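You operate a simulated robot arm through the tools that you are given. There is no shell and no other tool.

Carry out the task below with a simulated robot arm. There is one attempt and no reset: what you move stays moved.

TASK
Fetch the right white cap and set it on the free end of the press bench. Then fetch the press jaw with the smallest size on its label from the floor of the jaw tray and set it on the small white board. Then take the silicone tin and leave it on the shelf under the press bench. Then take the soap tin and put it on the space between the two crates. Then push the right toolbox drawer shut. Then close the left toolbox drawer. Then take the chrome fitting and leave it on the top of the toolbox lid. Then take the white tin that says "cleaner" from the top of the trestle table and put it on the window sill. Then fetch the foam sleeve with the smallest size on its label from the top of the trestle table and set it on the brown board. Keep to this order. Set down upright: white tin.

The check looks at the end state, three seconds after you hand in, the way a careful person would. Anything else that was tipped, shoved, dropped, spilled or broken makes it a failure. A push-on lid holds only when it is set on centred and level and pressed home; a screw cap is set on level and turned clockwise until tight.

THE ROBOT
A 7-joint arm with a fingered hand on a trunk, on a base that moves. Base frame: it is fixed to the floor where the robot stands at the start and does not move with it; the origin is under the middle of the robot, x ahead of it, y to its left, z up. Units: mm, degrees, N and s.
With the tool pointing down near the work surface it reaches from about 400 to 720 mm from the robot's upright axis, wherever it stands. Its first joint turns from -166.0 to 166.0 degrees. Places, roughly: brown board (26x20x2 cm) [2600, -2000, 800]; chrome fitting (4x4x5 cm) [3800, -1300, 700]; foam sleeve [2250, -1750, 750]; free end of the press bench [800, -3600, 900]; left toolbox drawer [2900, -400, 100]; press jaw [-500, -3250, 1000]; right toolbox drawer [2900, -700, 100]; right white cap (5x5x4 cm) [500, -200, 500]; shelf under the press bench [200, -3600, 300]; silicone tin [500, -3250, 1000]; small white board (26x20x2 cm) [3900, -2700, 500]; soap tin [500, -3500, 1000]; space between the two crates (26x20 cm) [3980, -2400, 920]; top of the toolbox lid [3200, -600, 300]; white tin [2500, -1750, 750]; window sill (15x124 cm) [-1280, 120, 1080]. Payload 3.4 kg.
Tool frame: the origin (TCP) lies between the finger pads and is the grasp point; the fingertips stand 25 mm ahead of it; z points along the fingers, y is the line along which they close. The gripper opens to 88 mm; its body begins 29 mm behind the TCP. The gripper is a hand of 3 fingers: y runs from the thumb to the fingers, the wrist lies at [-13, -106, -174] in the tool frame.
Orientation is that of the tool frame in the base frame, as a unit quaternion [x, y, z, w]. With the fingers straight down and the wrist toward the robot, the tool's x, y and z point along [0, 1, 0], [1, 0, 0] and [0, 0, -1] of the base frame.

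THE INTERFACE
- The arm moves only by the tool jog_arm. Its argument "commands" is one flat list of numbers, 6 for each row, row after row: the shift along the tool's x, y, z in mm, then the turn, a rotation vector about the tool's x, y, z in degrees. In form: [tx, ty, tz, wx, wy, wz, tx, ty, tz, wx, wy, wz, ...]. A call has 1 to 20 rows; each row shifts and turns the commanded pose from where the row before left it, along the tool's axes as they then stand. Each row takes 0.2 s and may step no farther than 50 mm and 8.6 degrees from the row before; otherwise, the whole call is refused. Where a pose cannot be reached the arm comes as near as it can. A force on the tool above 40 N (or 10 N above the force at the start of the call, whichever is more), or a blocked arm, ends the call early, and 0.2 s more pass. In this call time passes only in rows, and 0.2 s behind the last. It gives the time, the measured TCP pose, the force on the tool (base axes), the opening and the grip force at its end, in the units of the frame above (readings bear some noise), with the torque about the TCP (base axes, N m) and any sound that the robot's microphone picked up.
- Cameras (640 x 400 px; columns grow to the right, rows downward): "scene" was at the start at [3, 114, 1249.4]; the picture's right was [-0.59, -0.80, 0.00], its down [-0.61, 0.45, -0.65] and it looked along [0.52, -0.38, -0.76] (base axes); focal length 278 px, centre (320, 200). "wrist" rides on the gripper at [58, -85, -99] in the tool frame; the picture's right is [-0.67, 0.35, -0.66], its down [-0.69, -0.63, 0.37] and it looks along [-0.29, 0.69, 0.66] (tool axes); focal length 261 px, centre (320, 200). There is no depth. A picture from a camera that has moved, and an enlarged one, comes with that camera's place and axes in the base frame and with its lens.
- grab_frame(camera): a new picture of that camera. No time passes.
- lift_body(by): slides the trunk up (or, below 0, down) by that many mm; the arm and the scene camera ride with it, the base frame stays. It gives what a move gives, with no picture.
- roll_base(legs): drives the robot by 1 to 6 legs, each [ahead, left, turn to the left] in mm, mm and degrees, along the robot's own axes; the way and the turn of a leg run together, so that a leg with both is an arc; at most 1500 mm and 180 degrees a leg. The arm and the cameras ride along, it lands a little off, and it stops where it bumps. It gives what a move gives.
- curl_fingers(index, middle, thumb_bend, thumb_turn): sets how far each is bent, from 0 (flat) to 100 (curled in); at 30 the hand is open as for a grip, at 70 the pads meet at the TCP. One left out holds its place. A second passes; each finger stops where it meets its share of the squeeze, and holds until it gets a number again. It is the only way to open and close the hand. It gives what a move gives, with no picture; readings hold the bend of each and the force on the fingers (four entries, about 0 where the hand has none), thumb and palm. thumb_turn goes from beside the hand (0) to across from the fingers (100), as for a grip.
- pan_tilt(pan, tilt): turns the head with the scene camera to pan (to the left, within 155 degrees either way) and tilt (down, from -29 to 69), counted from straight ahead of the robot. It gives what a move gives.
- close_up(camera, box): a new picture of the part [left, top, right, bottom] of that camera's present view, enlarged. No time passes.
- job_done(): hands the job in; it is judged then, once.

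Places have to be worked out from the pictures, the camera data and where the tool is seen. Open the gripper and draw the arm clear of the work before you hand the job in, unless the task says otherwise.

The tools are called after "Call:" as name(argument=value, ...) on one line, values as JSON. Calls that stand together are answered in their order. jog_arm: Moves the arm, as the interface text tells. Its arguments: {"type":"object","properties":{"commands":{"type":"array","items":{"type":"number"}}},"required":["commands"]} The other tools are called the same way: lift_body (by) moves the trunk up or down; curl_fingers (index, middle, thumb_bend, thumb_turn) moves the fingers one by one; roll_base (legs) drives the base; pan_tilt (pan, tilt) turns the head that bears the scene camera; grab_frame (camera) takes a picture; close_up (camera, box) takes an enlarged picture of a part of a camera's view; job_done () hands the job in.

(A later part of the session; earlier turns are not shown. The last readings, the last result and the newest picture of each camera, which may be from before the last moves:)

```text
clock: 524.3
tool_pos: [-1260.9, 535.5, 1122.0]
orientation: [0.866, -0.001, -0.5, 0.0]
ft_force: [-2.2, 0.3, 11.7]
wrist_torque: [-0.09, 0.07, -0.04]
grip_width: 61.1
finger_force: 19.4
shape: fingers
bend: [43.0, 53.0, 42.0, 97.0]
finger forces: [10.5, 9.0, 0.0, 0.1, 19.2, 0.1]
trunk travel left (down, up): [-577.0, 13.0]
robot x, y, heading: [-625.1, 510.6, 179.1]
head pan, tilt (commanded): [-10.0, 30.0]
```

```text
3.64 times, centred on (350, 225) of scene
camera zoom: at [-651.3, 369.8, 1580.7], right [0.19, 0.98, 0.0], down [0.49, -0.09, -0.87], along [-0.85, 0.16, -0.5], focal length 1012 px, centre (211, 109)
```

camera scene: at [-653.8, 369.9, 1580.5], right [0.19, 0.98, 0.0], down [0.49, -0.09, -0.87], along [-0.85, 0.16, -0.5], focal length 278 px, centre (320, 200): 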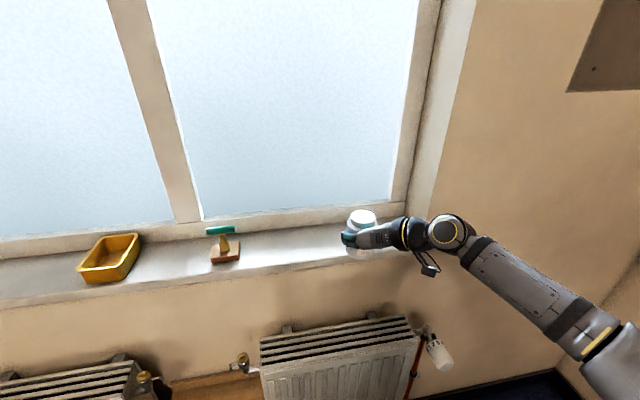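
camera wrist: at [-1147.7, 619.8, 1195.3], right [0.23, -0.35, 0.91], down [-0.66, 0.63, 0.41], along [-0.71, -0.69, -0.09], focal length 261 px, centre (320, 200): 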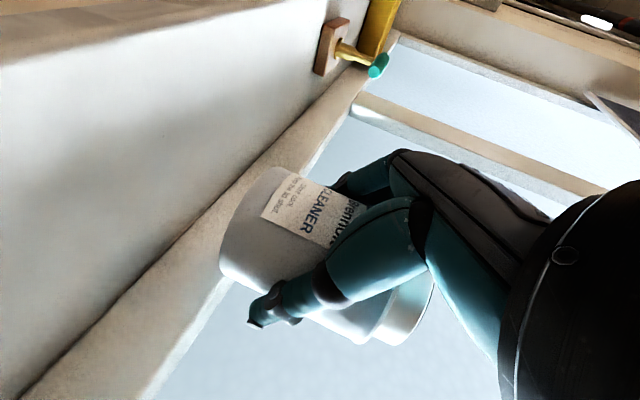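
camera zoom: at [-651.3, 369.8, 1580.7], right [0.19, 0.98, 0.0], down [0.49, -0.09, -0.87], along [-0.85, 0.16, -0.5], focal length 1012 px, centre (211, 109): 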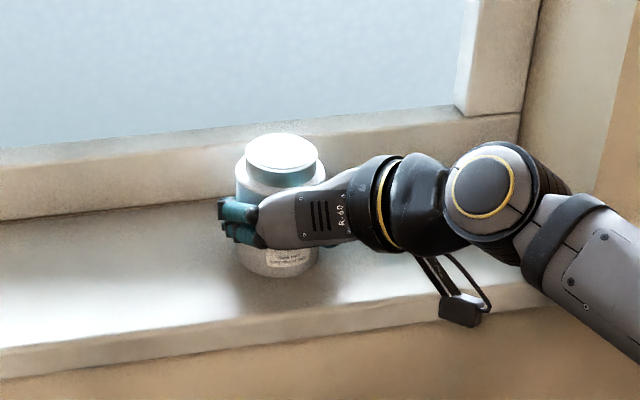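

Seated on the sill (12 N). I ease off slightly and open the hand in stages.

Call:
jog_arm(commands=[-1.3, 0, -0.8, 0, 0, 0])

Call:
curl_fingers(index=38, middle=44, thumb_bend=37)

Call:
curl_fingers(index=24, middle=24, thumb_bend=24)

Call:
close_up(camera="scene", box=[270, 170, 430, 280])

Call:
jog_arm(commands=[0, 0, -15, 0, 0, 0, 0, 0, -25, 0, 0, 0, 0, 0, -40, 0, 0, 0, 0, 0, -40, 0, 0, 0, 0, 0, -40, 0, 0, 0])

Call:
close_up(camera="scene", box=[200, 130, 440, 280])

```text
clock: 524.7
tool_pos: [-1260.9, 535.6, 1121.9]
orientation: [0.867, 0.0, -0.499, -0.001]
ft_force: [-0.7, -0.5, 9.8]
wrist_torque: [-0.09, 0.06, -0.02]
grip_width: 61.5
finger_force: 19.3
shape: fingers
bend: [43.0, 53.0, 42.0, 97.0]
finger forces: [10.5, 8.8, 0.0, 0.0, 18.9, 0.1]
trunk travel left (down, up): [-577.0, 13.0]
robot x, y, heading: [-625.7, 513.7, 179.2]
head pan, tilt (commanded): [-10.0, 30.0]
```

```text
clock: 525.7
tool_pos: [-1261.4, 536.9, 1120.7]
orientation: [0.866, 0.0, -0.499, 0.0]
ft_force: [0.1, 0.5, -0.1]
wrist_torque: [-0.04, 0.04, -0.02]
grip_width: 70.0
finger_force: 0.2
shape: fingers
bend: [38.0, 44.0, 36.0, 97.0]
finger forces: [0.3, 0.1, 0.1, 0.0, 1.1, 0.0]
trunk travel left (down, up): [-577.0, 13.0]
robot x, y, heading: [-620.9, 510.1, 179.2]
head pan, tilt (commanded): [-10.0, 30.0]
```

```text
clock: 526.7
tool_pos: [-1262.3, 536.0, 1120.6]
orientation: [0.866, 0.0, -0.499, 0.0]
ft_force: [0.0, -0.1, 0.5]
wrist_torque: [-0.01, 0.05, 0.01]
grip_width: 95.9
finger_force: 0.0
shape: fingers
bend: [24.0, 24.0, 24.0, 97.0]
finger forces: [0.0, 0.0, 0.0, 0.0, 0.0, 0.2]
trunk travel left (down, up): [-577.0, 13.0]
robot x, y, heading: [-629.3, 507.7, 179.3]
head pan, tilt (commanded): [-10.0, 30.0]
```

```text
3.64 times, centred on (350, 225) of scene
camera zoom: at [-652.7, 369.9, 1580.5], right [0.19, 0.98, 0.0], down [0.49, -0.09, -0.87], along [-0.85, 0.16, -0.5], focal length 1012 px, centre (211, 109)
```

zoom: 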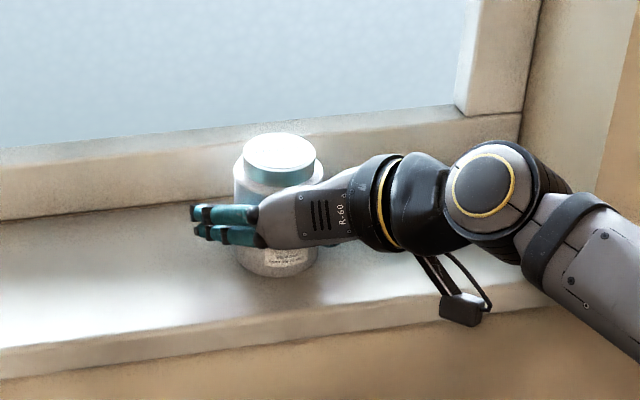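

```text
clock: 527.9
tool_pos: [-1122.1, 533.7, 1203.5]
orientation: [0.867, 0.001, -0.499, 0.0]
ft_force: [0.7, -0.6, 0.4]
wrist_torque: [0.02, 0.03, -0.04]
grip_width: 96.0
finger_force: 0.1
shape: fingers
bend: [24.0, 24.0, 24.0, 97.0]
finger forces: [0.0, 0.1, 0.1, 0.0, 0.0, 0.1]
trunk travel left (down, up): [-577.0, 13.0]
robot x, y, heading: [-625.9, 511.2, 179.2]
head pan, tilt (commanded): [-10.0, 30.0]
```

```text
2.67 times, centred on (320, 205) of scene
camera zoom: at [-652.1, 369.9, 1580.5], right [0.19, 0.98, 0.0], down [0.49, -0.09, -0.87], along [-0.85, 0.16, -0.5], focal length 742 px, centre (320, 187)
```

zoom: 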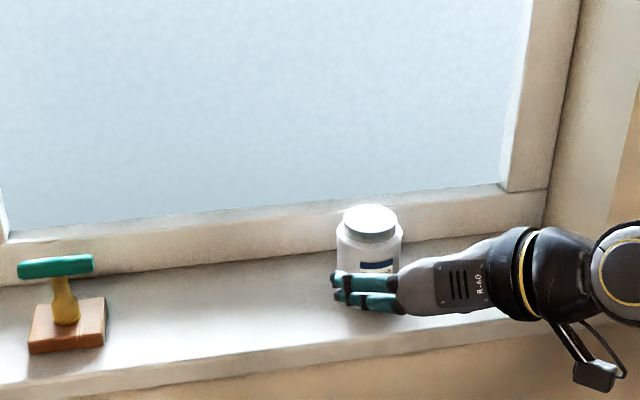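

The cleaner tin stands upright on the sill. For the last item I go back to the trestle table. First I back off and return the hand to the level, wrist-behind pose.

Call:
roll_base(legs=[[-350, 0, 0]])

Call:
grab_frame(camera="scene")

Call:
jog_arm(commands=[0, 0, 0, 0, 7.5, 0, 0, 0, 0, 0, 7.5, 0, 0, 0, 0, 0, 7.5, 0, 0, 0, 0, 0, 7.5, 0, 0, 0, 0, 0, 7.5, 0, 0, 0, 0, 0, 7.5, 0, 0, 0, 0, 0, 7.5, 0, 0, 0, 0, 0, 7.3, 0])

Call:
jog_arm(commands=[0, 0, 0, 0, 0, 8.5, 0, 0, 0, 0, 0, 8.5, 0, 0, 0, 0, 0, 8.5, 0, 0, 0, 0, 0, 8.5, 0, 0, 0, 0, 0, 8.5, 0, 0, 0, 0, 0, 8.5, 0, 0, 0, 0, 0, 8.5, 0, 0, 0, 0, 0, 8.5, 0, 0, 0, 0, 0, 8.5, 0, 0, 0, 0, 0, 8.5, 0, 0, 0, 0, 0, 5.0])

Call:
lift_body(by=-150)

```text
clock: 530.2
tool_pos: [-767.4, 529.2, 1203.5]
orientation: [0.867, 0.0, -0.499, 0.0]
ft_force: [-0.3, -0.5, -0.6]
wrist_torque: [0.0, 0.01, -0.01]
grip_width: 95.9
finger_force: 0.0
shape: fingers
bend: [24.0, 24.0, 24.0, 97.0]
finger forces: [0.1, 0.0, 0.0, 0.0, 0.1, 0.0]
trunk travel left (down, up): [-577.0, 13.0]
robot x, y, heading: [-269.3, 507.2, 179.4]
head pan, tilt (commanded): [-10.0, 30.0]
```

```text
taken
camera scene: at [-296.4, 365.4, 1580.5], right [0.18, 0.98, 0.0], down [0.49, -0.09, -0.87], along [-0.85, 0.16, -0.5], focal length 278 px, centre (320, 200)
```

scene: 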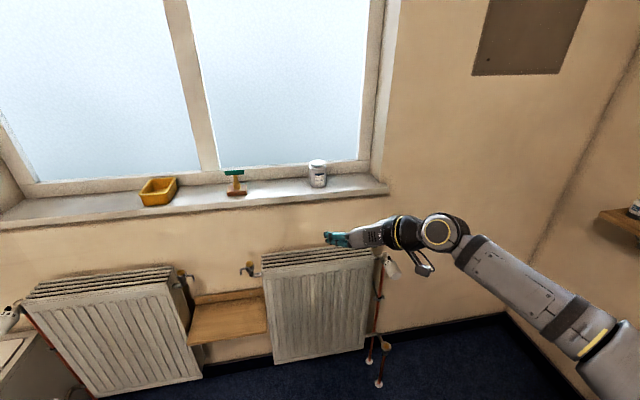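

```text
clock: 532.0
tool_pos: [-768.2, 529.5, 1202.6]
orientation: [1.0, 0.001, 0.0, -0.001]
ft_force: [-0.6, 0.0, -0.1]
wrist_torque: [-0.02, -0.04, 0.02]
grip_width: 96.0
finger_force: 0.0
shape: fingers
bend: [24.0, 24.0, 24.0, 97.0]
finger forces: [0.0, 0.0, 0.0, 0.1, 0.1, 0.1]
trunk travel left (down, up): [-577.0, 13.0]
robot x, y, heading: [-268.0, 503.4, 179.4]
head pan, tilt (commanded): [-10.0, 30.0]
```

```text
clock: 534.4
tool_pos: [-767.9, 528.7, 1203.2]
orientation: [0.707, -0.707, -0.001, 0.0]
ft_force: [0.2, 0.2, 0.4]
wrist_torque: [-0.01, -0.01, 0.01]
grip_width: 96.2
finger_force: 0.1
shape: fingers
bend: [24.0, 24.0, 24.0, 97.0]
finger forces: [0.0, 0.1, 0.0, 0.0, 0.0, 0.0]
trunk travel left (down, up): [-577.0, 13.0]
robot x, y, heading: [-266.6, 507.4, 179.4]
head pan, tilt (commanded): [-10.0, 30.0]
```

```text
clock: 536.2
tool_pos: [-768.8, 529.5, 1052.2]
orientation: [-0.707, 0.707, 0.001, -0.001]
ft_force: [0.1, -0.3, 0.7]
wrist_torque: [0.0, 0.03, 0.01]
grip_width: 96.1
finger_force: 0.1
shape: fingers
bend: [24.0, 24.0, 24.0, 97.0]
finger forces: [0.1, 0.1, 0.0, 0.0, 0.0, 0.0]
trunk travel left (down, up): [-427.0, 163.0]
robot x, y, heading: [-267.3, 508.7, 179.7]
head pan, tilt (commanded): [-10.0, 30.0]
```

I drive back east along the same lane and around the table.

Call:
roll_base(legs=[[-1000, 0, 0], [-867, 0, 0], [-290, 560, 0], [0, 850, 0]])

Call:
roll_base(legs=[[0, 0, 90]])

Call:
pan_tilt(pan=20, tilt=35)

Call:
grab_frame(camera="scene")

```text
clock: 552.7
tool_pos: [1298.4, -930.9, 1053.1]
orientation: [-0.693, 0.721, 0.001, 0.0]
ft_force: [0.2, 0.8, 0.3]
wrist_torque: [-0.01, 0.02, 0.0]
grip_width: 95.9
finger_force: 0.1
shape: fingers
bend: [24.0, 24.0, 24.0, 97.0]
finger forces: [0.0, 0.0, 0.0, 0.0, 0.1, 0.0]
trunk travel left (down, up): [-427.0, 163.0]
robot x, y, heading: [1798.1, -971.8, 176.9]
head pan, tilt (commanded): [-10.0, 30.0]
```

```text
clock: 556.9
tool_pos: [1745.1, -1475.8, 1052.7]
orientation: [1.0, -0.03, -0.001, 0.002]
ft_force: [-0.3, -0.3, 1.0]
wrist_torque: [-0.01, 0.0, -0.01]
grip_width: 96.1
finger_force: 0.1
shape: fingers
bend: [24.0, 24.0, 24.0, 97.0]
finger forces: [0.0, 0.1, 0.0, 0.1, 0.0, 0.0]
trunk travel left (down, up): [-427.0, 163.0]
robot x, y, heading: [1801.3, -978.5, -94.0]
head pan, tilt (commanded): [-10.0, 30.0]
```

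```text
clock: 557.8
tool_pos: [1745.3, -1474.6, 1053.2]
orientation: [1.0, -0.029, -0.001, 0.001]
ft_force: [-0.1, 0.3, -1.1]
wrist_torque: [0.0, 0.03, 0.01]
grip_width: 96.0
finger_force: 0.1
shape: fingers
bend: [24.0, 24.0, 24.0, 97.0]
finger forces: [0.0, 0.0, 0.0, 0.1, 0.0, 0.1]
trunk travel left (down, up): [-427.0, 163.0]
robot x, y, heading: [1796.3, -973.8, -93.9]
head pan, tilt (commanded): [20.0, 35.0]
```

```text
taken
camera scene: at [1985.8, -1010.0, 1422.7], right [-0.96, -0.27, 0.0], down [-0.16, 0.55, -0.82], along [0.22, -0.79, -0.57], focal length 278 px, centre (320, 200)
```

scene: 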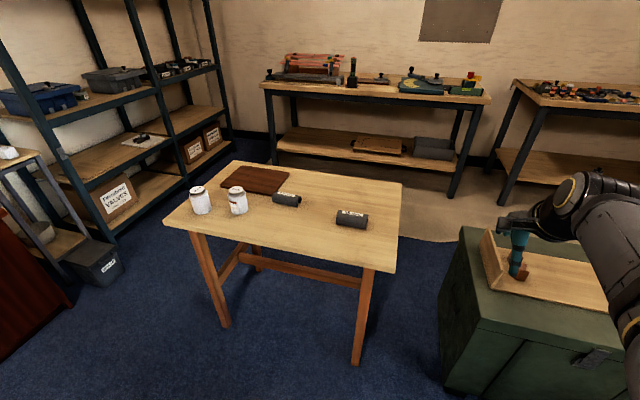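

I straighten and slide left in front of the trestle table.

Call:
roll_base(legs=[[0, 0, 3.9], [0, 610, 0], [230, 0, 0]])

Call:
lift_body(by=120)

Call:
pan_tilt(pan=0, tilt=45)

Call:
grab_frame(camera="scene")

Call:
grab_frame(camera="wrist")

```text
clock: 563.1
tool_pos: [2397.2, -1705.9, 1052.6]
orientation: [1.0, 0.007, 0.0, 0.0]
ft_force: [-0.8, 0.2, -0.1]
wrist_torque: [0.02, 0.03, 0.01]
grip_width: 95.7
finger_force: 0.1
shape: fingers
bend: [24.0, 24.0, 24.0, 97.0]
finger forces: [0.0, 0.1, 0.0, 0.1, 0.0, 0.0]
trunk travel left (down, up): [-427.0, 163.0]
robot x, y, heading: [2414.0, -1206.3, -89.8]
head pan, tilt (commanded): [20.0, 35.0]
```

```text
clock: 564.6
tool_pos: [2396.7, -1706.0, 1172.4]
orientation: [1.0, 0.007, -0.001, 0.002]
ft_force: [0.3, 0.8, 0.3]
wrist_torque: [0.0, -0.01, -0.03]
grip_width: 96.0
finger_force: 0.2
shape: fingers
bend: [24.0, 24.0, 24.0, 97.0]
finger forces: [0.1, 0.0, 0.0, 0.0, 0.0, 0.0]
trunk travel left (down, up): [-547.0, 43.0]
robot x, y, heading: [2412.6, -1203.8, -89.8]
head pan, tilt (commanded): [20.0, 35.0]
```

```text
clock: 565.4
tool_pos: [2397.1, -1705.8, 1172.9]
orientation: [1.0, 0.008, -0.001, 0.001]
ft_force: [0.4, -1.0, 0.2]
wrist_torque: [-0.02, -0.01, -0.01]
grip_width: 96.0
finger_force: 0.0
shape: fingers
bend: [24.0, 24.0, 24.0, 97.0]
finger forces: [0.1, 0.0, 0.1, 0.0, 0.0, 0.1]
trunk travel left (down, up): [-547.0, 43.0]
robot x, y, heading: [2413.2, -1205.9, -90.0]
head pan, tilt (commanded): [0.0, 45.0]
```

```text
taken
camera scene: at [2573.6, -1224.0, 1527.9], right [-1.0, 0.0, 0.0], down [0.0, 0.71, -0.71], along [0.0, -0.71, -0.71], focal length 278 px, centre (320, 200)
```

scene: 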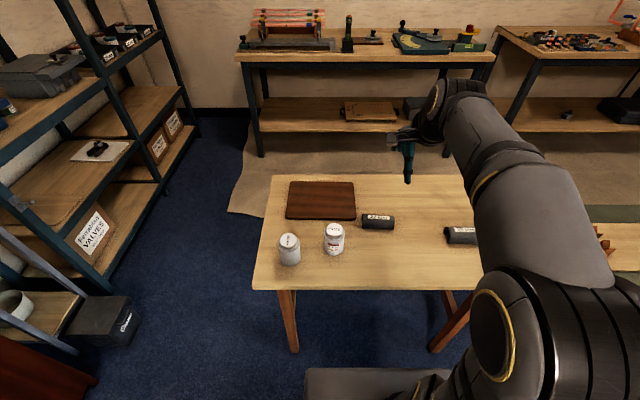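

```text
taken
camera wrist: at [2453.8, -1619.3, 1272.5], right [-0.66, -0.36, 0.66], down [-0.69, 0.62, -0.37], along [-0.28, -0.7, -0.66], focal length 261 px, centre (320, 200)
```

wrist: 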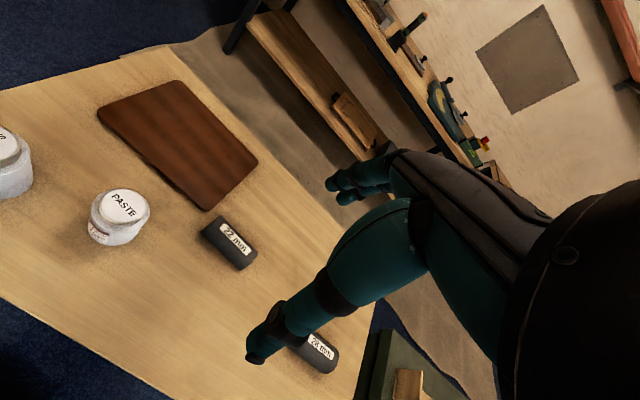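

I zoom in on the 22 mm sleeve from both cameras to locate it precisely.

Call:
close_up(camera="scene", box=[330, 190, 430, 260])

Call:
close_up(camera="wrist", box=[170, 190, 290, 300])

```text
5.71 times, centred on (380, 225) of scene
camera zoom: at [2573.6, -1224.0, 1527.9], right [-1.0, 0.0, 0.0], down [0.0, 0.71, -0.71], along [0.0, -0.71, -0.71], focal length 1590 px, centre (-23, 57)
```

zoom: 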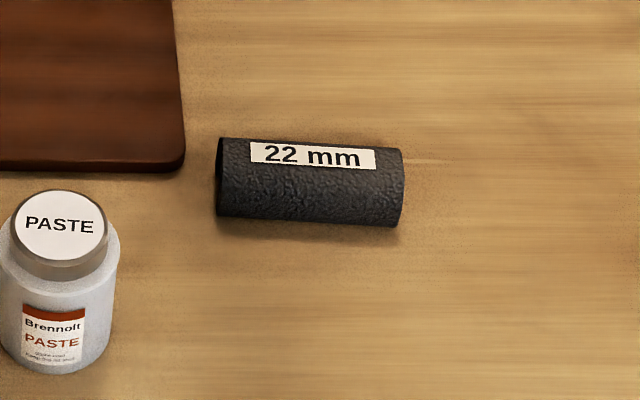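

```text
3.64 times, centred on (230, 245) of wrist
camera zoom: at [2453.8, -1619.3, 1272.5], right [-0.66, -0.36, 0.66], down [-0.69, 0.62, -0.37], along [-0.28, -0.7, -0.66], focal length 948 px, centre (647, 36)
```

zoom: 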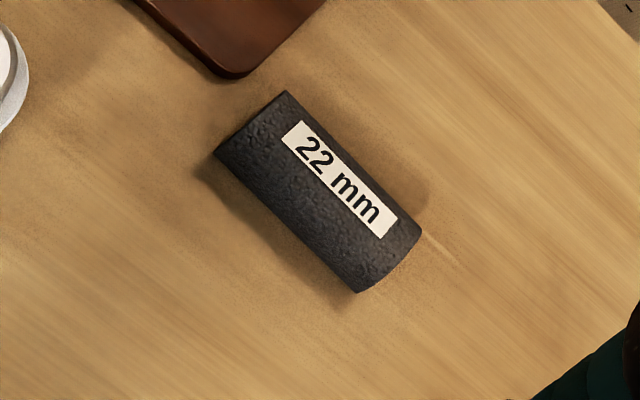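

The 22 mm sleeve: axis centre ≈[2368, -1867], top z≈801, yawed ~4°. I pre-shape the hand, rotate 5°, and move above it.

Call:
curl_fingers(index=38, middle=38, thumb_bend=38)

Call:
jog_arm(commands=[-7.6, 40, 0, 0, 0, 0, -7.6, 40, 0, 0, 0, 0, -7.6, 40, 0, 0, 0, 0, -7.6, 40, 0, 0, 0, 5, 0, 0, 45, 0, 0, 0, 0, 0, 45, 0, 0, 0, 0, 0, 45, 0, 0, 0, 0, 0, 45, 0, 0, 0, 0, 0, 45, 0, 0, 0, 0, 0, 45, 0, 0, 0, 0, 0, 40, 0, 0, 0])

Call:
grab_frame(camera="wrist")

Call:
close_up(camera="wrist", box=[150, 150, 390, 340])

```text
clock: 566.4
tool_pos: [2397.2, -1706.4, 1171.1]
orientation: [1.0, 0.007, -0.001, 0.001]
ft_force: [0.7, -0.4, -0.9]
wrist_torque: [-0.02, -0.04, 0.01]
grip_width: 68.3
finger_force: 0.1
shape: fingers
bend: [38.0, 38.0, 38.0, 97.0]
finger forces: [0.0, 0.0, 0.0, 0.0, 0.0, 0.0]
trunk travel left (down, up): [-547.0, 43.0]
robot x, y, heading: [2415.9, -1205.0, -89.9]
head pan, tilt (commanded): [0.0, 45.0]
```

```text
clock: 568.8
tool_pos: [2366.8, -1867.3, 862.5]
orientation: [0.999, -0.037, 0.0, 0.0]
ft_force: [0.7, -0.8, -0.5]
wrist_torque: [-0.02, 0.0, -0.01]
grip_width: 68.0
finger_force: 0.0
shape: fingers
bend: [38.0, 38.0, 38.0, 97.0]
finger forces: [0.0, 0.0, 0.0, 0.1, 0.0, 0.0]
trunk travel left (down, up): [-547.0, 43.0]
robot x, y, heading: [2415.8, -1204.9, -90.1]
head pan, tilt (commanded): [0.0, 45.0]
```

```text
taken
camera wrist: at [2432.3, -1786.5, 961.7], right [-0.69, -0.3, 0.66], down [-0.64, 0.68, -0.37], along [-0.34, -0.67, -0.66], focal length 261 px, centre (320, 200)
```

wrist: 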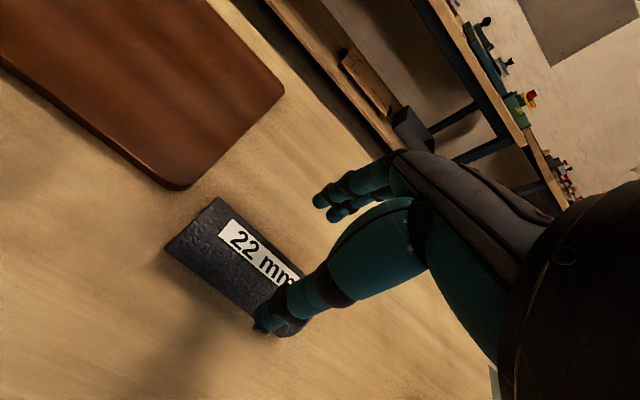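

```text
2.11 times, centred on (270, 245) of wrist
camera zoom: at [2432.3, -1786.5, 961.7], right [-0.69, -0.3, 0.66], down [-0.64, 0.68, -0.37], along [-0.34, -0.67, -0.66], focal length 549 px, centre (425, 105)
```

zoom: 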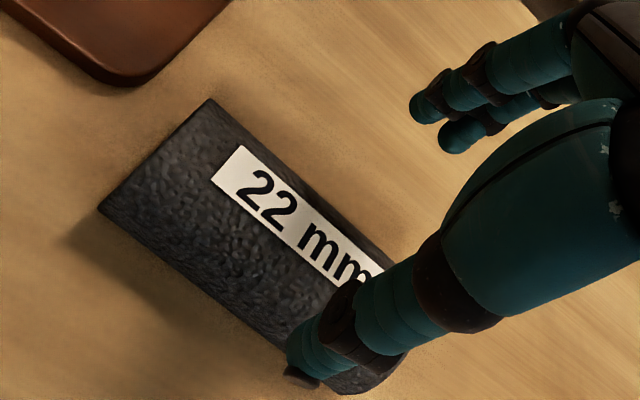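

Sleeve centre refines to ≈[2374, -1870]. I adjust and descend around it.

Call:
jog_arm(commands=[7, 2.5, 20, 0, 0, 0, 0, 0, 22, 0, 0, 0, 0, 0, 18, 0, 0, 0])

Call:
close_up(camera="wrist", box=[150, 150, 390, 340])

Call:
jog_arm(commands=[0, 0, 5, 0, 0, 0, 0, 0, 4, 0, 0, 0, 0, 0, 0, 0, 0, 0])

```text
clock: 569.6
tool_pos: [2374.9, -1869.6, 803.8]
orientation: [0.999, -0.037, 0.0, 0.001]
ft_force: [0.2, 0.3, 0.6]
wrist_torque: [0.05, -0.01, -0.01]
grip_width: 68.2
finger_force: 0.0
shape: fingers
bend: [38.0, 38.0, 38.0, 97.0]
finger forces: [0.0, 0.0, 0.0, 0.0, 0.0, 0.0]
trunk travel left (down, up): [-547.0, 43.0]
robot x, y, heading: [2412.7, -1205.4, -89.8]
head pan, tilt (commanded): [0.0, 45.0]
```

```text
2.11 times, centred on (270, 245) of wrist
camera zoom: at [2439.1, -1789.1, 903.0], right [-0.69, -0.3, 0.66], down [-0.64, 0.68, -0.37], along [-0.34, -0.67, -0.66], focal length 549 px, centre (425, 105)
```

zoom: 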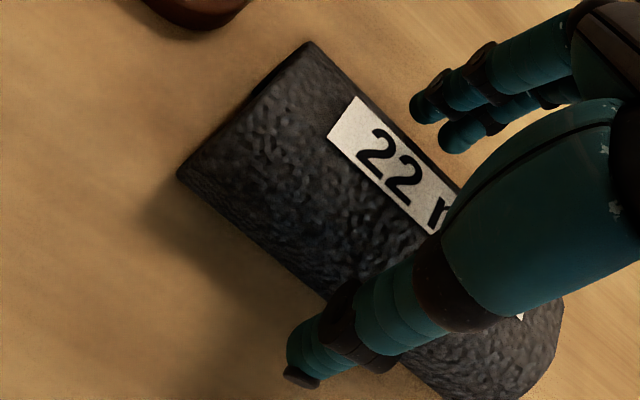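

```text
clock: 570.4
tool_pos: [2375.6, -1869.4, 794.3]
orientation: [0.999, -0.037, 0.0, 0.001]
ft_force: [0.1, -0.3, -0.3]
wrist_torque: [-0.01, -0.03, 0.02]
grip_width: 68.4
finger_force: 0.0
shape: fingers
bend: [38.0, 38.0, 38.0, 97.0]
finger forces: [0.0, 0.0, 0.0, 0.0, 0.0, 0.0]
trunk travel left (down, up): [-547.0, 43.0]
robot x, y, heading: [2418.3, -1202.2, -89.8]
head pan, tilt (commanded): [0.0, 45.0]
```

Call:
jog_arm(commands=[0, 0, 3, 0, 0, 0, 0, 0, 0, 0, 0, 0])

Call:
curl_fingers(index=48, middle=48, thumb_bend=48)

Call:
curl_fingers(index=60, middle=60, thumb_bend=60)

Call:
close_up(camera="wrist", box=[150, 150, 390, 340])

```text
clock: 571.0
tool_pos: [2374.9, -1870.8, 790.2]
orientation: [0.999, -0.037, 0.0, 0.001]
ft_force: [-0.2, -0.1, 0.3]
wrist_torque: [0.03, 0.02, -0.02]
grip_width: 68.0
finger_force: 0.1
shape: fingers
bend: [38.0, 38.0, 38.0, 97.0]
finger forces: [0.1, 0.0, 0.0, 0.1, 0.0, 0.0]
trunk travel left (down, up): [-547.0, 43.0]
robot x, y, heading: [2414.8, -1206.3, -89.8]
head pan, tilt (commanded): [0.0, 45.0]
```

```text
clock: 572.0
tool_pos: [2376.0, -1870.6, 790.1]
orientation: [0.999, -0.037, 0.0, 0.001]
ft_force: [-0.2, -0.9, -0.3]
wrist_torque: [-0.03, 0.0, -0.02]
grip_width: 47.0
finger_force: 0.2
shape: fingers
bend: [48.0, 48.0, 48.0, 97.0]
finger forces: [0.1, 0.0, 0.1, 0.0, 0.1, 0.0]
trunk travel left (down, up): [-547.0, 43.0]
robot x, y, heading: [2413.5, -1203.2, -90.1]
head pan, tilt (commanded): [0.0, 45.0]
```

```text
clock: 573.0
tool_pos: [2375.6, -1871.5, 791.8]
orientation: [0.999, -0.036, 0.0, 0.0]
ft_force: [0.1, -0.1, 1.1]
wrist_torque: [-0.04, 0.02, 0.02]
grip_width: 41.1
finger_force: 9.7
shape: fingers
bend: [52.0, 54.0, 50.0, 96.0]
finger forces: [4.6, 4.5, 0.0, 0.0, 9.0, 0.0]
trunk travel left (down, up): [-547.0, 43.0]
robot x, y, heading: [2413.3, -1205.5, -90.1]
head pan, tilt (commanded): [0.0, 45.0]
```

```text
2.11 times, centred on (270, 245) of wrist
camera zoom: at [2439.5, -1788.8, 891.2], right [-0.69, -0.3, 0.66], down [-0.64, 0.68, -0.37], along [-0.34, -0.67, -0.66], focal length 549 px, centre (425, 105)
```

zoom: 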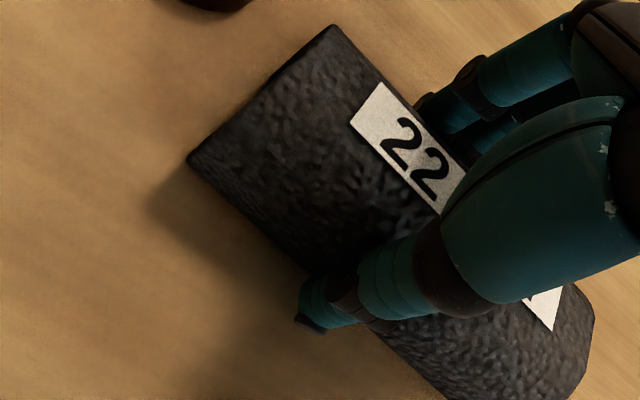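

A balanced grip (9 N). I lift it 40 mm and check.

Call:
jog_arm(commands=[0, 0, -8, 0, 0, 0, 0, 0, -15, 0, 0, 0, 0, 0, -20, 0, 0, 0])

Call:
grab_frame(camera="wrist")

Call:
grab_frame(camera="scene")

```text
clock: 573.8
tool_pos: [2374.9, -1867.8, 834.8]
orientation: [0.999, -0.037, 0.0, 0.001]
ft_force: [-0.6, -0.2, -1.0]
wrist_torque: [0.0, -0.01, 0.01]
grip_width: 41.2
finger_force: 9.1
shape: fingers
bend: [52.0, 55.0, 50.0, 96.0]
finger forces: [4.7, 4.3, 0.0, 0.1, 8.9, 0.1]
trunk travel left (down, up): [-547.0, 43.0]
robot x, y, heading: [2415.5, -1204.5, -90.1]
head pan, tilt (commanded): [0.0, 45.0]
```

```text
taken
camera wrist: at [2438.8, -1787.9, 935.1], right [-0.69, -0.3, 0.66], down [-0.64, 0.68, -0.37], along [-0.34, -0.67, -0.66], focal length 261 px, centre (320, 200)
```

wrist: 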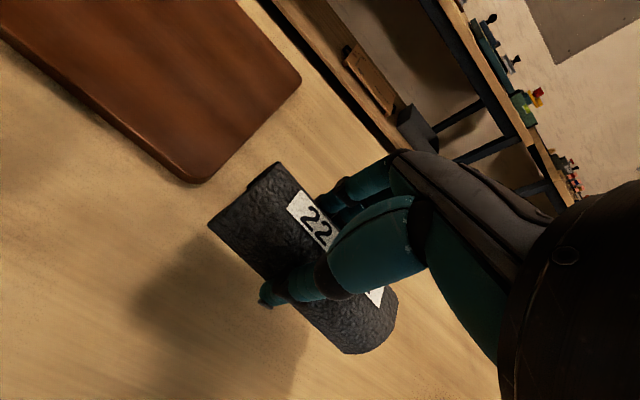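

```text
taken
camera scene: at [2573.5, -1223.9, 1527.9], right [-1.0, 0.0, 0.0], down [0.0, 0.71, -0.71], along [0.0, -0.71, -0.71], focal length 278 px, centre (320, 200)
```

scene: 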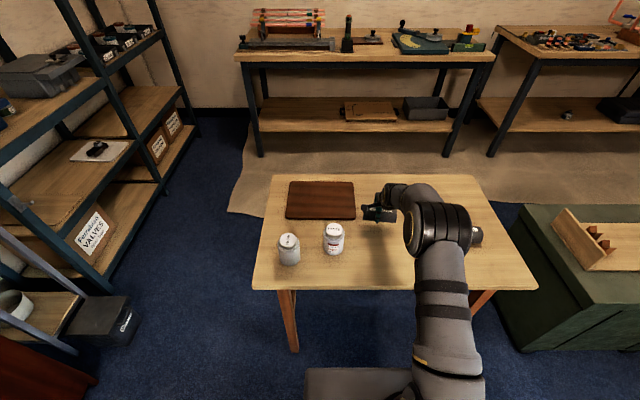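

The sleeve is held. I raise it and shift the base 120 mm left and 90 mm forward to reach the brown board comfortably.

Call:
jog_arm(commands=[0, 0, -40, 0, 0, 0, 0, 0, -40, 0, 0, 0, 0, 0, -40, 0, 0, 0])

Call:
roll_base(legs=[[90, 120, 0]])

Call:
grab_frame(camera="wrist")

Call:
grab_frame(camera="scene")

```text
clock: 574.6
tool_pos: [2376.4, -1868.4, 953.5]
orientation: [0.999, -0.036, 0.0, 0.001]
ft_force: [0.0, 0.5, -0.7]
wrist_torque: [0.02, 0.05, -0.02]
grip_width: 40.8
finger_force: 8.4
shape: fingers
bend: [52.0, 55.0, 50.0, 96.0]
finger forces: [4.7, 4.2, 0.1, 0.0, 9.0, 0.0]
trunk travel left (down, up): [-547.0, 43.0]
robot x, y, heading: [2416.6, -1202.0, -90.2]
head pan, tilt (commanded): [0.0, 45.0]
```

```text
clock: 576.0
tool_pos: [2495.9, -1961.1, 953.1]
orientation: [0.999, -0.035, -0.001, 0.0]
ft_force: [0.6, -0.4, 0.9]
wrist_torque: [-0.01, 0.0, -0.02]
grip_width: 40.8
finger_force: 9.4
shape: fingers
bend: [52.0, 55.0, 50.0, 96.0]
finger forces: [4.7, 4.4, 0.0, 0.0, 8.9, 0.0]
trunk travel left (down, up): [-547.0, 43.0]
robot x, y, heading: [2533.6, -1296.1, -90.0]
head pan, tilt (commanded): [0.0, 45.0]
```

```text
taken
camera wrist: at [2559.7, -1878.1, 1052.9], right [-0.69, -0.3, 0.66], down [-0.64, 0.68, -0.37], along [-0.33, -0.67, -0.66], focal length 261 px, centre (320, 200)
```

wrist: 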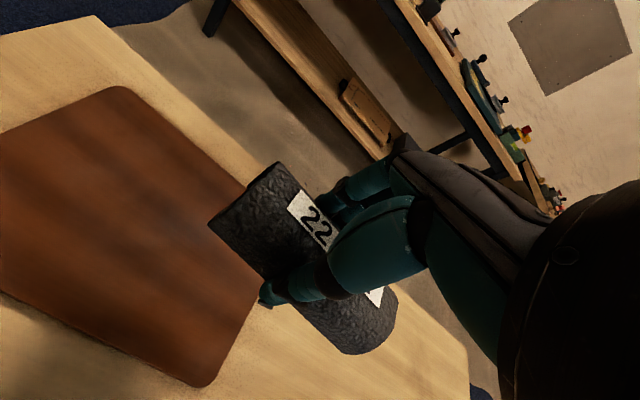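

```text
taken
camera scene: at [2692.0, -1314.4, 1527.8], right [-1.0, 0.0, 0.0], down [0.0, 0.71, -0.71], along [0.0, -0.71, -0.71], focal length 278 px, centre (320, 200)
```

scene: 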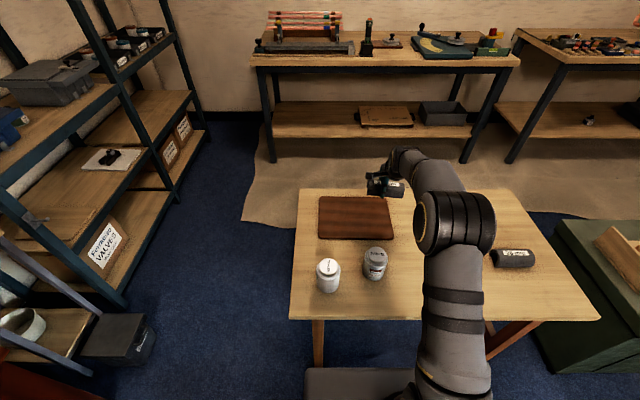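

I move the sleeve over the middle of the board and lower toward contact (expected TCP z≈811).

Call:
jog_arm(commands=[37.5, 3.4, 0, 0, 0, 0, 37.4, 3.3, 0, 0, 0, 0, 0, 0, 45, 0, 0, 0, 0, 0, 40, 0, 0, 0, 0, 0, 35, 0, 0, 0])

Call:
grab_frame(camera="wrist")

Call:
close_up(camera="scene", box=[290, 140, 450, 300])

```text
clock: 577.2
tool_pos: [2570.3, -1973.3, 830.9]
orientation: [0.999, -0.034, -0.001, 0.001]
ft_force: [0.5, -0.6, -0.9]
wrist_torque: [-0.01, 0.03, -0.02]
grip_width: 40.9
finger_force: 9.0
shape: fingers
bend: [52.0, 55.0, 50.0, 96.0]
finger forces: [4.7, 4.2, 0.0, 0.0, 8.8, 0.0]
trunk travel left (down, up): [-547.0, 43.0]
robot x, y, heading: [2532.7, -1291.4, -89.7]
head pan, tilt (commanded): [0.0, 45.0]
```

```text
taken
camera wrist: at [2634.4, -1891.4, 930.5], right [-0.69, -0.3, 0.66], down [-0.64, 0.67, -0.37], along [-0.33, -0.67, -0.66], focal length 261 px, centre (320, 200)
```

wrist: 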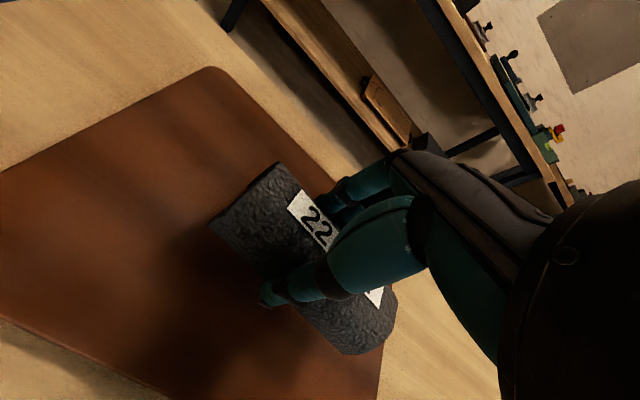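

```text
2.50 times, centred on (370, 220) of scene
camera zoom: at [2691.4, -1314.0, 1527.9], right [-1.0, 0.0, 0.0], down [0.0, 0.71, -0.71], along [0.0, -0.71, -0.71], focal length 696 px, centre (195, 150)
```

zoom: 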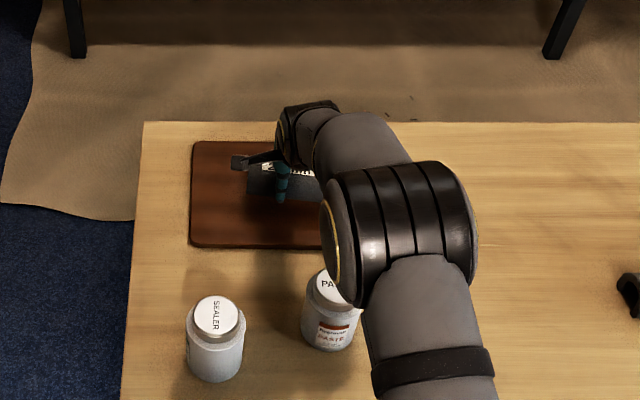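

Call:
jog_arm(commands=[0, 0, 7, 0, 0, 0, 0, 0, 6, 0, 0, 0])

Call:
jog_arm(commands=[0, 0, 2.5, 0, 0, 0, 0, 0, 2.5, 0, 0, 0])

Call:
jog_arm(commands=[0, 0, 2, 0, 0, 0, 0, 0, 2, 0, 0, 0])

```text
clock: 577.8
tool_pos: [2571.0, -1971.2, 817.9]
orientation: [0.999, -0.035, 0.0, 0.001]
ft_force: [0.7, -0.5, -0.7]
wrist_torque: [0.02, -0.02, 0.0]
grip_width: 41.4
finger_force: 8.3
shape: fingers
bend: [52.0, 55.0, 50.0, 96.0]
finger forces: [4.6, 4.2, 0.1, 0.1, 9.0, 0.0]
trunk travel left (down, up): [-547.0, 43.0]
robot x, y, heading: [2529.6, -1295.4, -89.9]
head pan, tilt (commanded): [0.0, 45.0]
```

```text
clock: 578.4
tool_pos: [2570.0, -1973.1, 815.0]
orientation: [0.999, -0.035, -0.001, 0.0]
ft_force: [0.4, 1.1, -0.5]
wrist_torque: [-0.01, -0.02, 0.01]
grip_width: 41.2
finger_force: 9.0
shape: fingers
bend: [52.0, 55.0, 50.0, 96.0]
finger forces: [4.7, 4.2, 0.0, 0.0, 8.9, 0.1]
trunk travel left (down, up): [-547.0, 43.0]
robot x, y, heading: [2534.8, -1294.2, -89.9]
head pan, tilt (commanded): [0.0, 45.0]
```

```text
clock: 579.0
tool_pos: [2570.0, -1971.9, 811.0]
orientation: [0.999, -0.035, 0.001, 0.001]
ft_force: [-0.2, 0.1, 0.0]
wrist_torque: [0.01, -0.01, -0.02]
grip_width: 41.0
finger_force: 9.0
shape: fingers
bend: [52.0, 55.0, 50.0, 96.0]
finger forces: [4.7, 4.2, 0.0, 0.0, 8.9, 0.0]
trunk travel left (down, up): [-547.0, 43.0]
robot x, y, heading: [2534.0, -1293.5, -89.9]
head pan, tilt (commanded): [0.0, 45.0]
```

Call:
jog_arm(commands=[0, 0, 2, 0, 0, 0, 0, 0, 0, 0, 0, 0])

Call:
jog_arm(commands=[0, 0, 2, 0, 0, 0, 0, 0, 0, 0, 0, 0])

Call:
close_up(camera="wrist", box=[150, 130, 410, 370])

```text
clock: 579.6
tool_pos: [2568.1, -1971.3, 808.6]
orientation: [0.999, -0.035, 0.0, 0.0]
ft_force: [-0.2, 0.1, -0.1]
wrist_torque: [0.01, 0.0, 0.03]
grip_width: 41.0
finger_force: 9.3
shape: fingers
bend: [52.0, 55.0, 50.0, 96.0]
finger forces: [4.6, 4.1, 0.1, 0.0, 8.9, 0.0]
trunk travel left (down, up): [-547.0, 43.0]
robot x, y, heading: [2531.9, -1296.9, -89.9]
head pan, tilt (commanded): [0.0, 45.0]
```

```text
clock: 580.2
tool_pos: [2569.3, -1971.4, 806.8]
orientation: [0.999, -0.035, 0.001, 0.0]
ft_force: [0.0, -0.2, 0.5]
wrist_torque: [-0.02, 0.01, -0.01]
grip_width: 40.9
finger_force: 8.4
shape: fingers
bend: [52.0, 55.0, 50.0, 96.0]
finger forces: [4.7, 4.2, 0.1, 0.0, 8.9, 0.0]
trunk travel left (down, up): [-547.0, 43.0]
robot x, y, heading: [2533.6, -1295.9, -89.8]
head pan, tilt (commanded): [0.0, 45.0]
```

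```text
1.67 times, centred on (280, 250) of wrist
camera zoom: at [2633.2, -1889.7, 907.4], right [-0.69, -0.3, 0.66], down [-0.64, 0.68, -0.37], along [-0.33, -0.67, -0.66], focal length 434 px, centre (387, 117)
```

zoom: 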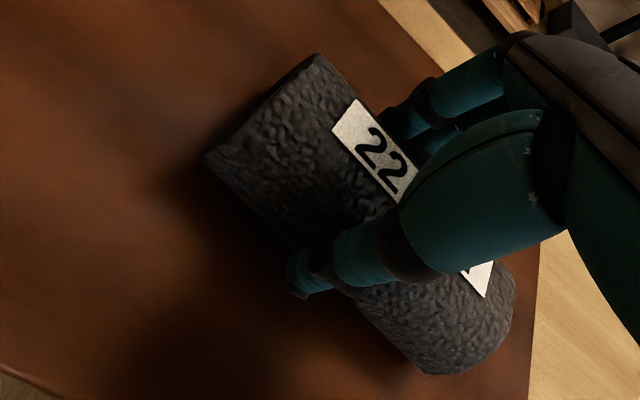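

Still just above the board. I shift 15 mm toward the board's centre, then continue down.

Call:
jog_arm(commands=[0, 0, -4, 0, 0, 0, 15, -1, 0, 0, 0, 0, 0, 0, 4, 0, 0, 0, 0, 0, 2, 0, 0, 0])

Call:
jog_arm(commands=[0, 0, 2, 0, 0, 0, 0, 0, 0, 0, 0, 0])

Call:
jog_arm(commands=[0, 0, 2, 0, 0, 0, 0, 0, 0, 0, 0, 0])

```text
clock: 581.2
tool_pos: [2583.1, -1972.4, 804.9]
orientation: [0.999, -0.035, 0.0, 0.001]
ft_force: [-0.3, 0.4, -0.5]
wrist_torque: [-0.02, 0.02, -0.03]
grip_width: 41.2
finger_force: 8.9
shape: fingers
bend: [52.0, 55.0, 50.0, 96.0]
finger forces: [4.8, 4.2, 0.0, 0.1, 8.8, 0.0]
trunk travel left (down, up): [-547.0, 43.0]
robot x, y, heading: [2531.6, -1298.4, -89.9]
head pan, tilt (commanded): [0.0, 45.0]
```

```text
clock: 581.8
tool_pos: [2583.7, -1972.1, 802.9]
orientation: [0.999, -0.035, 0.001, 0.001]
ft_force: [0.0, 0.9, 1.5]
wrist_torque: [-0.05, 0.02, -0.01]
grip_width: 41.1
finger_force: 9.2
shape: fingers
bend: [53.0, 55.0, 50.0, 96.0]
finger forces: [4.7, 4.3, 0.1, 0.0, 9.1, 0.0]
trunk travel left (down, up): [-547.0, 43.0]
robot x, y, heading: [2529.8, -1295.8, -89.7]
head pan, tilt (commanded): [0.0, 45.0]
```

```text
clock: 582.4
tool_pos: [2583.9, -1971.5, 803.2]
orientation: [0.999, -0.035, 0.0, 0.001]
ft_force: [-0.9, -0.4, 5.6]
wrist_torque: [-0.03, 0.04, 0.0]
grip_width: 40.8
finger_force: 9.4
shape: fingers
bend: [53.0, 55.0, 50.0, 96.0]
finger forces: [4.9, 4.6, 0.0, 0.0, 9.1, 0.0]
trunk travel left (down, up): [-547.0, 43.0]
robot x, y, heading: [2536.8, -1293.9, -90.1]
head pan, tilt (commanded): [0.0, 45.0]
```

Contact (5.6 N): the sleeve sits on the board. I release gently and rise.

Call:
curl_fingers(index=48, middle=48, thumb_bend=47)

Call:
curl_fingers(index=36, middle=36, thumb_bend=36)

Call:
jog_arm(commands=[0, 0, -10, 0, 0, 0, 0, 0, -30, 0, 0, 0, 0, 0, -45, 0, 0, 0, 0, 0, -45, 0, 0, 0, 0, 0, -40, 0, 0, 0])

Call:
grab_frame(camera="wrist")

Call:
grab_frame(camera="scene")

```text
clock: 583.4
tool_pos: [2585.7, -1971.4, 800.8]
orientation: [0.999, -0.035, 0.0, 0.001]
ft_force: [0.8, 0.2, 0.5]
wrist_torque: [-0.01, 0.0, 0.03]
grip_width: 47.5
finger_force: 0.6
shape: fingers
bend: [48.0, 48.0, 47.0, 97.0]
finger forces: [0.0, 0.0, 0.1, 0.0, 0.1, 0.0]
trunk travel left (down, up): [-547.0, 43.0]
robot x, y, heading: [2534.3, -1296.0, -89.7]
head pan, tilt (commanded): [0.0, 45.0]
```

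```text
clock: 584.4
tool_pos: [2584.1, -1971.7, 802.0]
orientation: [0.999, -0.034, 0.0, 0.001]
ft_force: [0.2, 0.3, 0.1]
wrist_torque: [0.02, 0.02, 0.02]
grip_width: 71.8
finger_force: 0.1
shape: fingers
bend: [36.0, 36.0, 36.0, 97.0]
finger forces: [0.0, 0.0, 0.0, 0.1, 0.0, 0.1]
trunk travel left (down, up): [-547.0, 43.0]
robot x, y, heading: [2532.0, -1294.6, -90.0]
head pan, tilt (commanded): [0.0, 45.0]
```

```text
clock: 585.6
tool_pos: [2583.9, -1969.7, 972.9]
orientation: [0.999, -0.035, 0.001, -0.001]
ft_force: [-0.6, 0.7, -0.7]
wrist_torque: [0.0, 0.05, 0.03]
grip_width: 72.1
finger_force: 0.1
shape: fingers
bend: [36.0, 36.0, 36.0, 97.0]
finger forces: [0.0, 0.1, 0.1, 0.0, 0.1, 0.0]
trunk travel left (down, up): [-547.0, 43.0]
robot x, y, heading: [2533.4, -1298.1, -89.6]
head pan, tilt (commanded): [0.0, 45.0]
```

```text
taken
camera wrist: at [2648.0, -1888.6, 1072.4], right [-0.69, -0.3, 0.66], down [-0.64, 0.68, -0.37], along [-0.33, -0.67, -0.66], focal length 261 px, centre (320, 200)
```

wrist: 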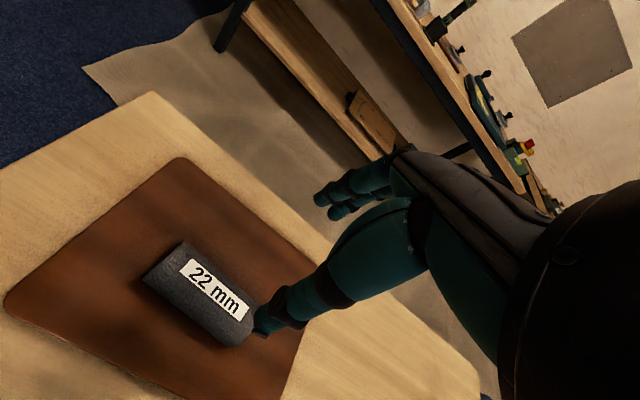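

```text
taken
camera scene: at [2691.3, -1313.5, 1527.9], right [-1.0, 0.0, 0.0], down [0.0, 0.71, -0.71], along [0.0, -0.71, -0.71], focal length 278 px, centre (320, 200)
```

scene: 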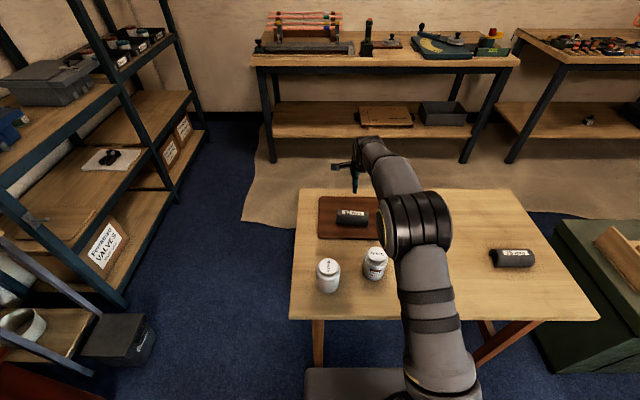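

The 22 mm sleeve lies on the brown board. I draw the arm clear and back away, then do a final check of the placements.

Call:
jog_arm(commands=[0, -20, -40, 0, 0, 0, 0, -40, -20, 0, 0, 0, 0, -45, 0, 0, 0, 0, 0, -45, 0, 0, 0, 0, 0, -45, 0, 0, 0, 0])

Call:
roll_base(legs=[[-250, 0, 0]])

Call:
grab_frame(camera="scene")

Call:
close_up(camera="scene", box=[460, 50, 640, 180])

Call:
pan_tilt(pan=40, tilt=30)

Call:
grab_frame(camera="scene")

Call:
pan_tilt(pan=120, tilt=35)

Call:
grab_frame(camera="scene")

```text
clock: 586.8
tool_pos: [2598.6, -1775.4, 1032.7]
orientation: [0.999, -0.035, 0.0, 0.001]
ft_force: [0.3, -0.2, -0.9]
wrist_torque: [0.01, 0.0, 0.0]
grip_width: 71.7
finger_force: 0.0
shape: fingers
bend: [36.0, 36.0, 36.0, 97.0]
finger forces: [0.0, 0.0, 0.1, 0.1, 0.0, 0.0]
trunk travel left (down, up): [-547.0, 43.0]
robot x, y, heading: [2533.5, -1294.5, -89.7]
head pan, tilt (commanded): [0.0, 45.0]
```

```text
clock: 588.6
tool_pos: [2597.6, -1527.7, 1033.3]
orientation: [0.999, -0.035, 0.0, 0.002]
ft_force: [0.0, 0.0, 0.1]
wrist_torque: [-0.01, 0.0, -0.02]
grip_width: 71.7
finger_force: 0.2
shape: fingers
bend: [36.0, 36.0, 36.0, 97.0]
finger forces: [0.0, 0.0, 0.0, 0.1, 0.0, 0.1]
trunk travel left (down, up): [-547.0, 43.0]
robot x, y, heading: [2534.8, -1044.7, -90.0]
head pan, tilt (commanded): [0.0, 45.0]
```

```text
taken
camera scene: at [2690.5, -1064.0, 1527.9], right [-1.0, 0.0, 0.0], down [0.0, 0.71, -0.71], along [0.0, -0.71, -0.71], focal length 278 px, centre (320, 200)
```

scene: 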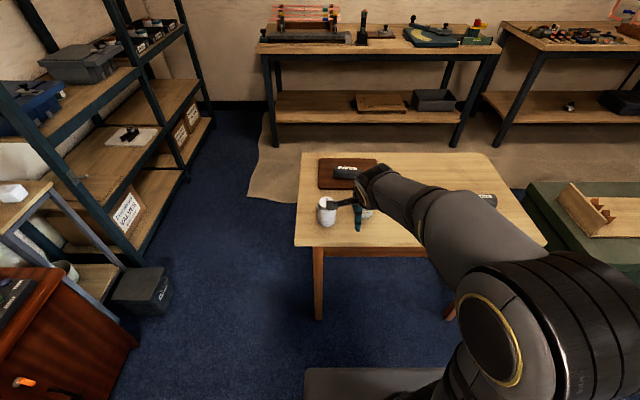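

```text
3.08 times, centred on (550, 115) of scene
camera zoom: at [2690.5, -1064.0, 1527.9], right [-1.0, 0.0, 0.0], down [0.0, 0.71, -0.71], along [0.0, -0.71, -0.71], focal length 856 px, centre (-388, 462)
```

zoom: 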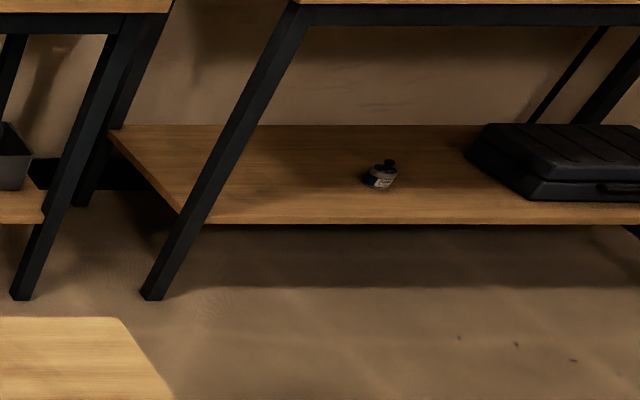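

```text
clock: 589.6
tool_pos: [2597.8, -1527.1, 1033.4]
orientation: [0.999, -0.036, -0.001, 0.001]
ft_force: [0.5, 0.3, 0.3]
wrist_torque: [0.01, 0.0, 0.0]
grip_width: 71.8
finger_force: 0.0
shape: fingers
bend: [36.0, 36.0, 36.0, 97.0]
finger forces: [0.0, 0.0, 0.0, 0.0, 0.1, 0.0]
trunk travel left (down, up): [-547.0, 43.0]
robot x, y, heading: [2530.2, -1045.6, -89.9]
head pan, tilt (commanded): [40.0, 30.0]
```

```text
taken
camera scene: at [2748.5, -1052.5, 1550.5], right [-0.77, -0.64, 0.0], down [-0.32, 0.38, -0.87], along [0.56, -0.66, -0.5], focal length 278 px, centre (320, 200)
```

scene: 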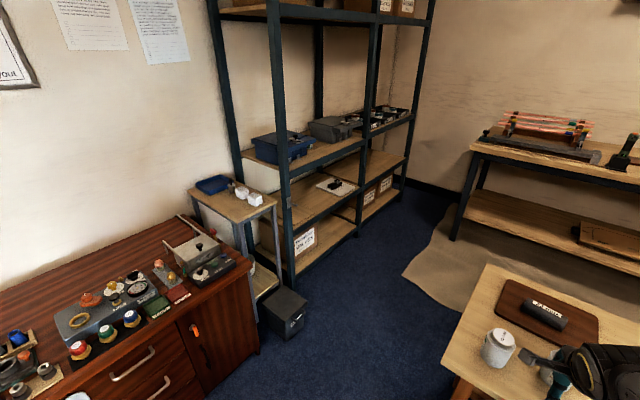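

```text
clock: 591.2
tool_pos: [2596.7, -1528.7, 1033.2]
orientation: [0.999, -0.036, -0.001, 0.0]
ft_force: [-0.4, 0.2, -0.1]
wrist_torque: [-0.01, 0.02, -0.03]
grip_width: 72.0
finger_force: 0.1
shape: fingers
bend: [36.0, 36.0, 36.0, 97.0]
finger forces: [0.1, 0.1, 0.0, 0.0, 0.0, 0.1]
trunk travel left (down, up): [-547.0, 43.0]
robot x, y, heading: [2531.4, -1045.4, -90.1]
head pan, tilt (commanded): [120.0, 35.0]
```

```text
taken
camera scene: at [2766.5, -939.2, 1542.7], right [0.5, -0.87, 0.0], down [-0.5, -0.29, -0.82], along [0.71, 0.41, -0.57], focal length 278 px, centre (320, 200)
```

scene: 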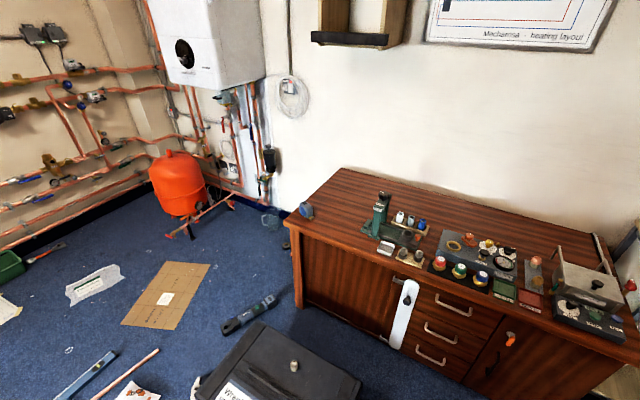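

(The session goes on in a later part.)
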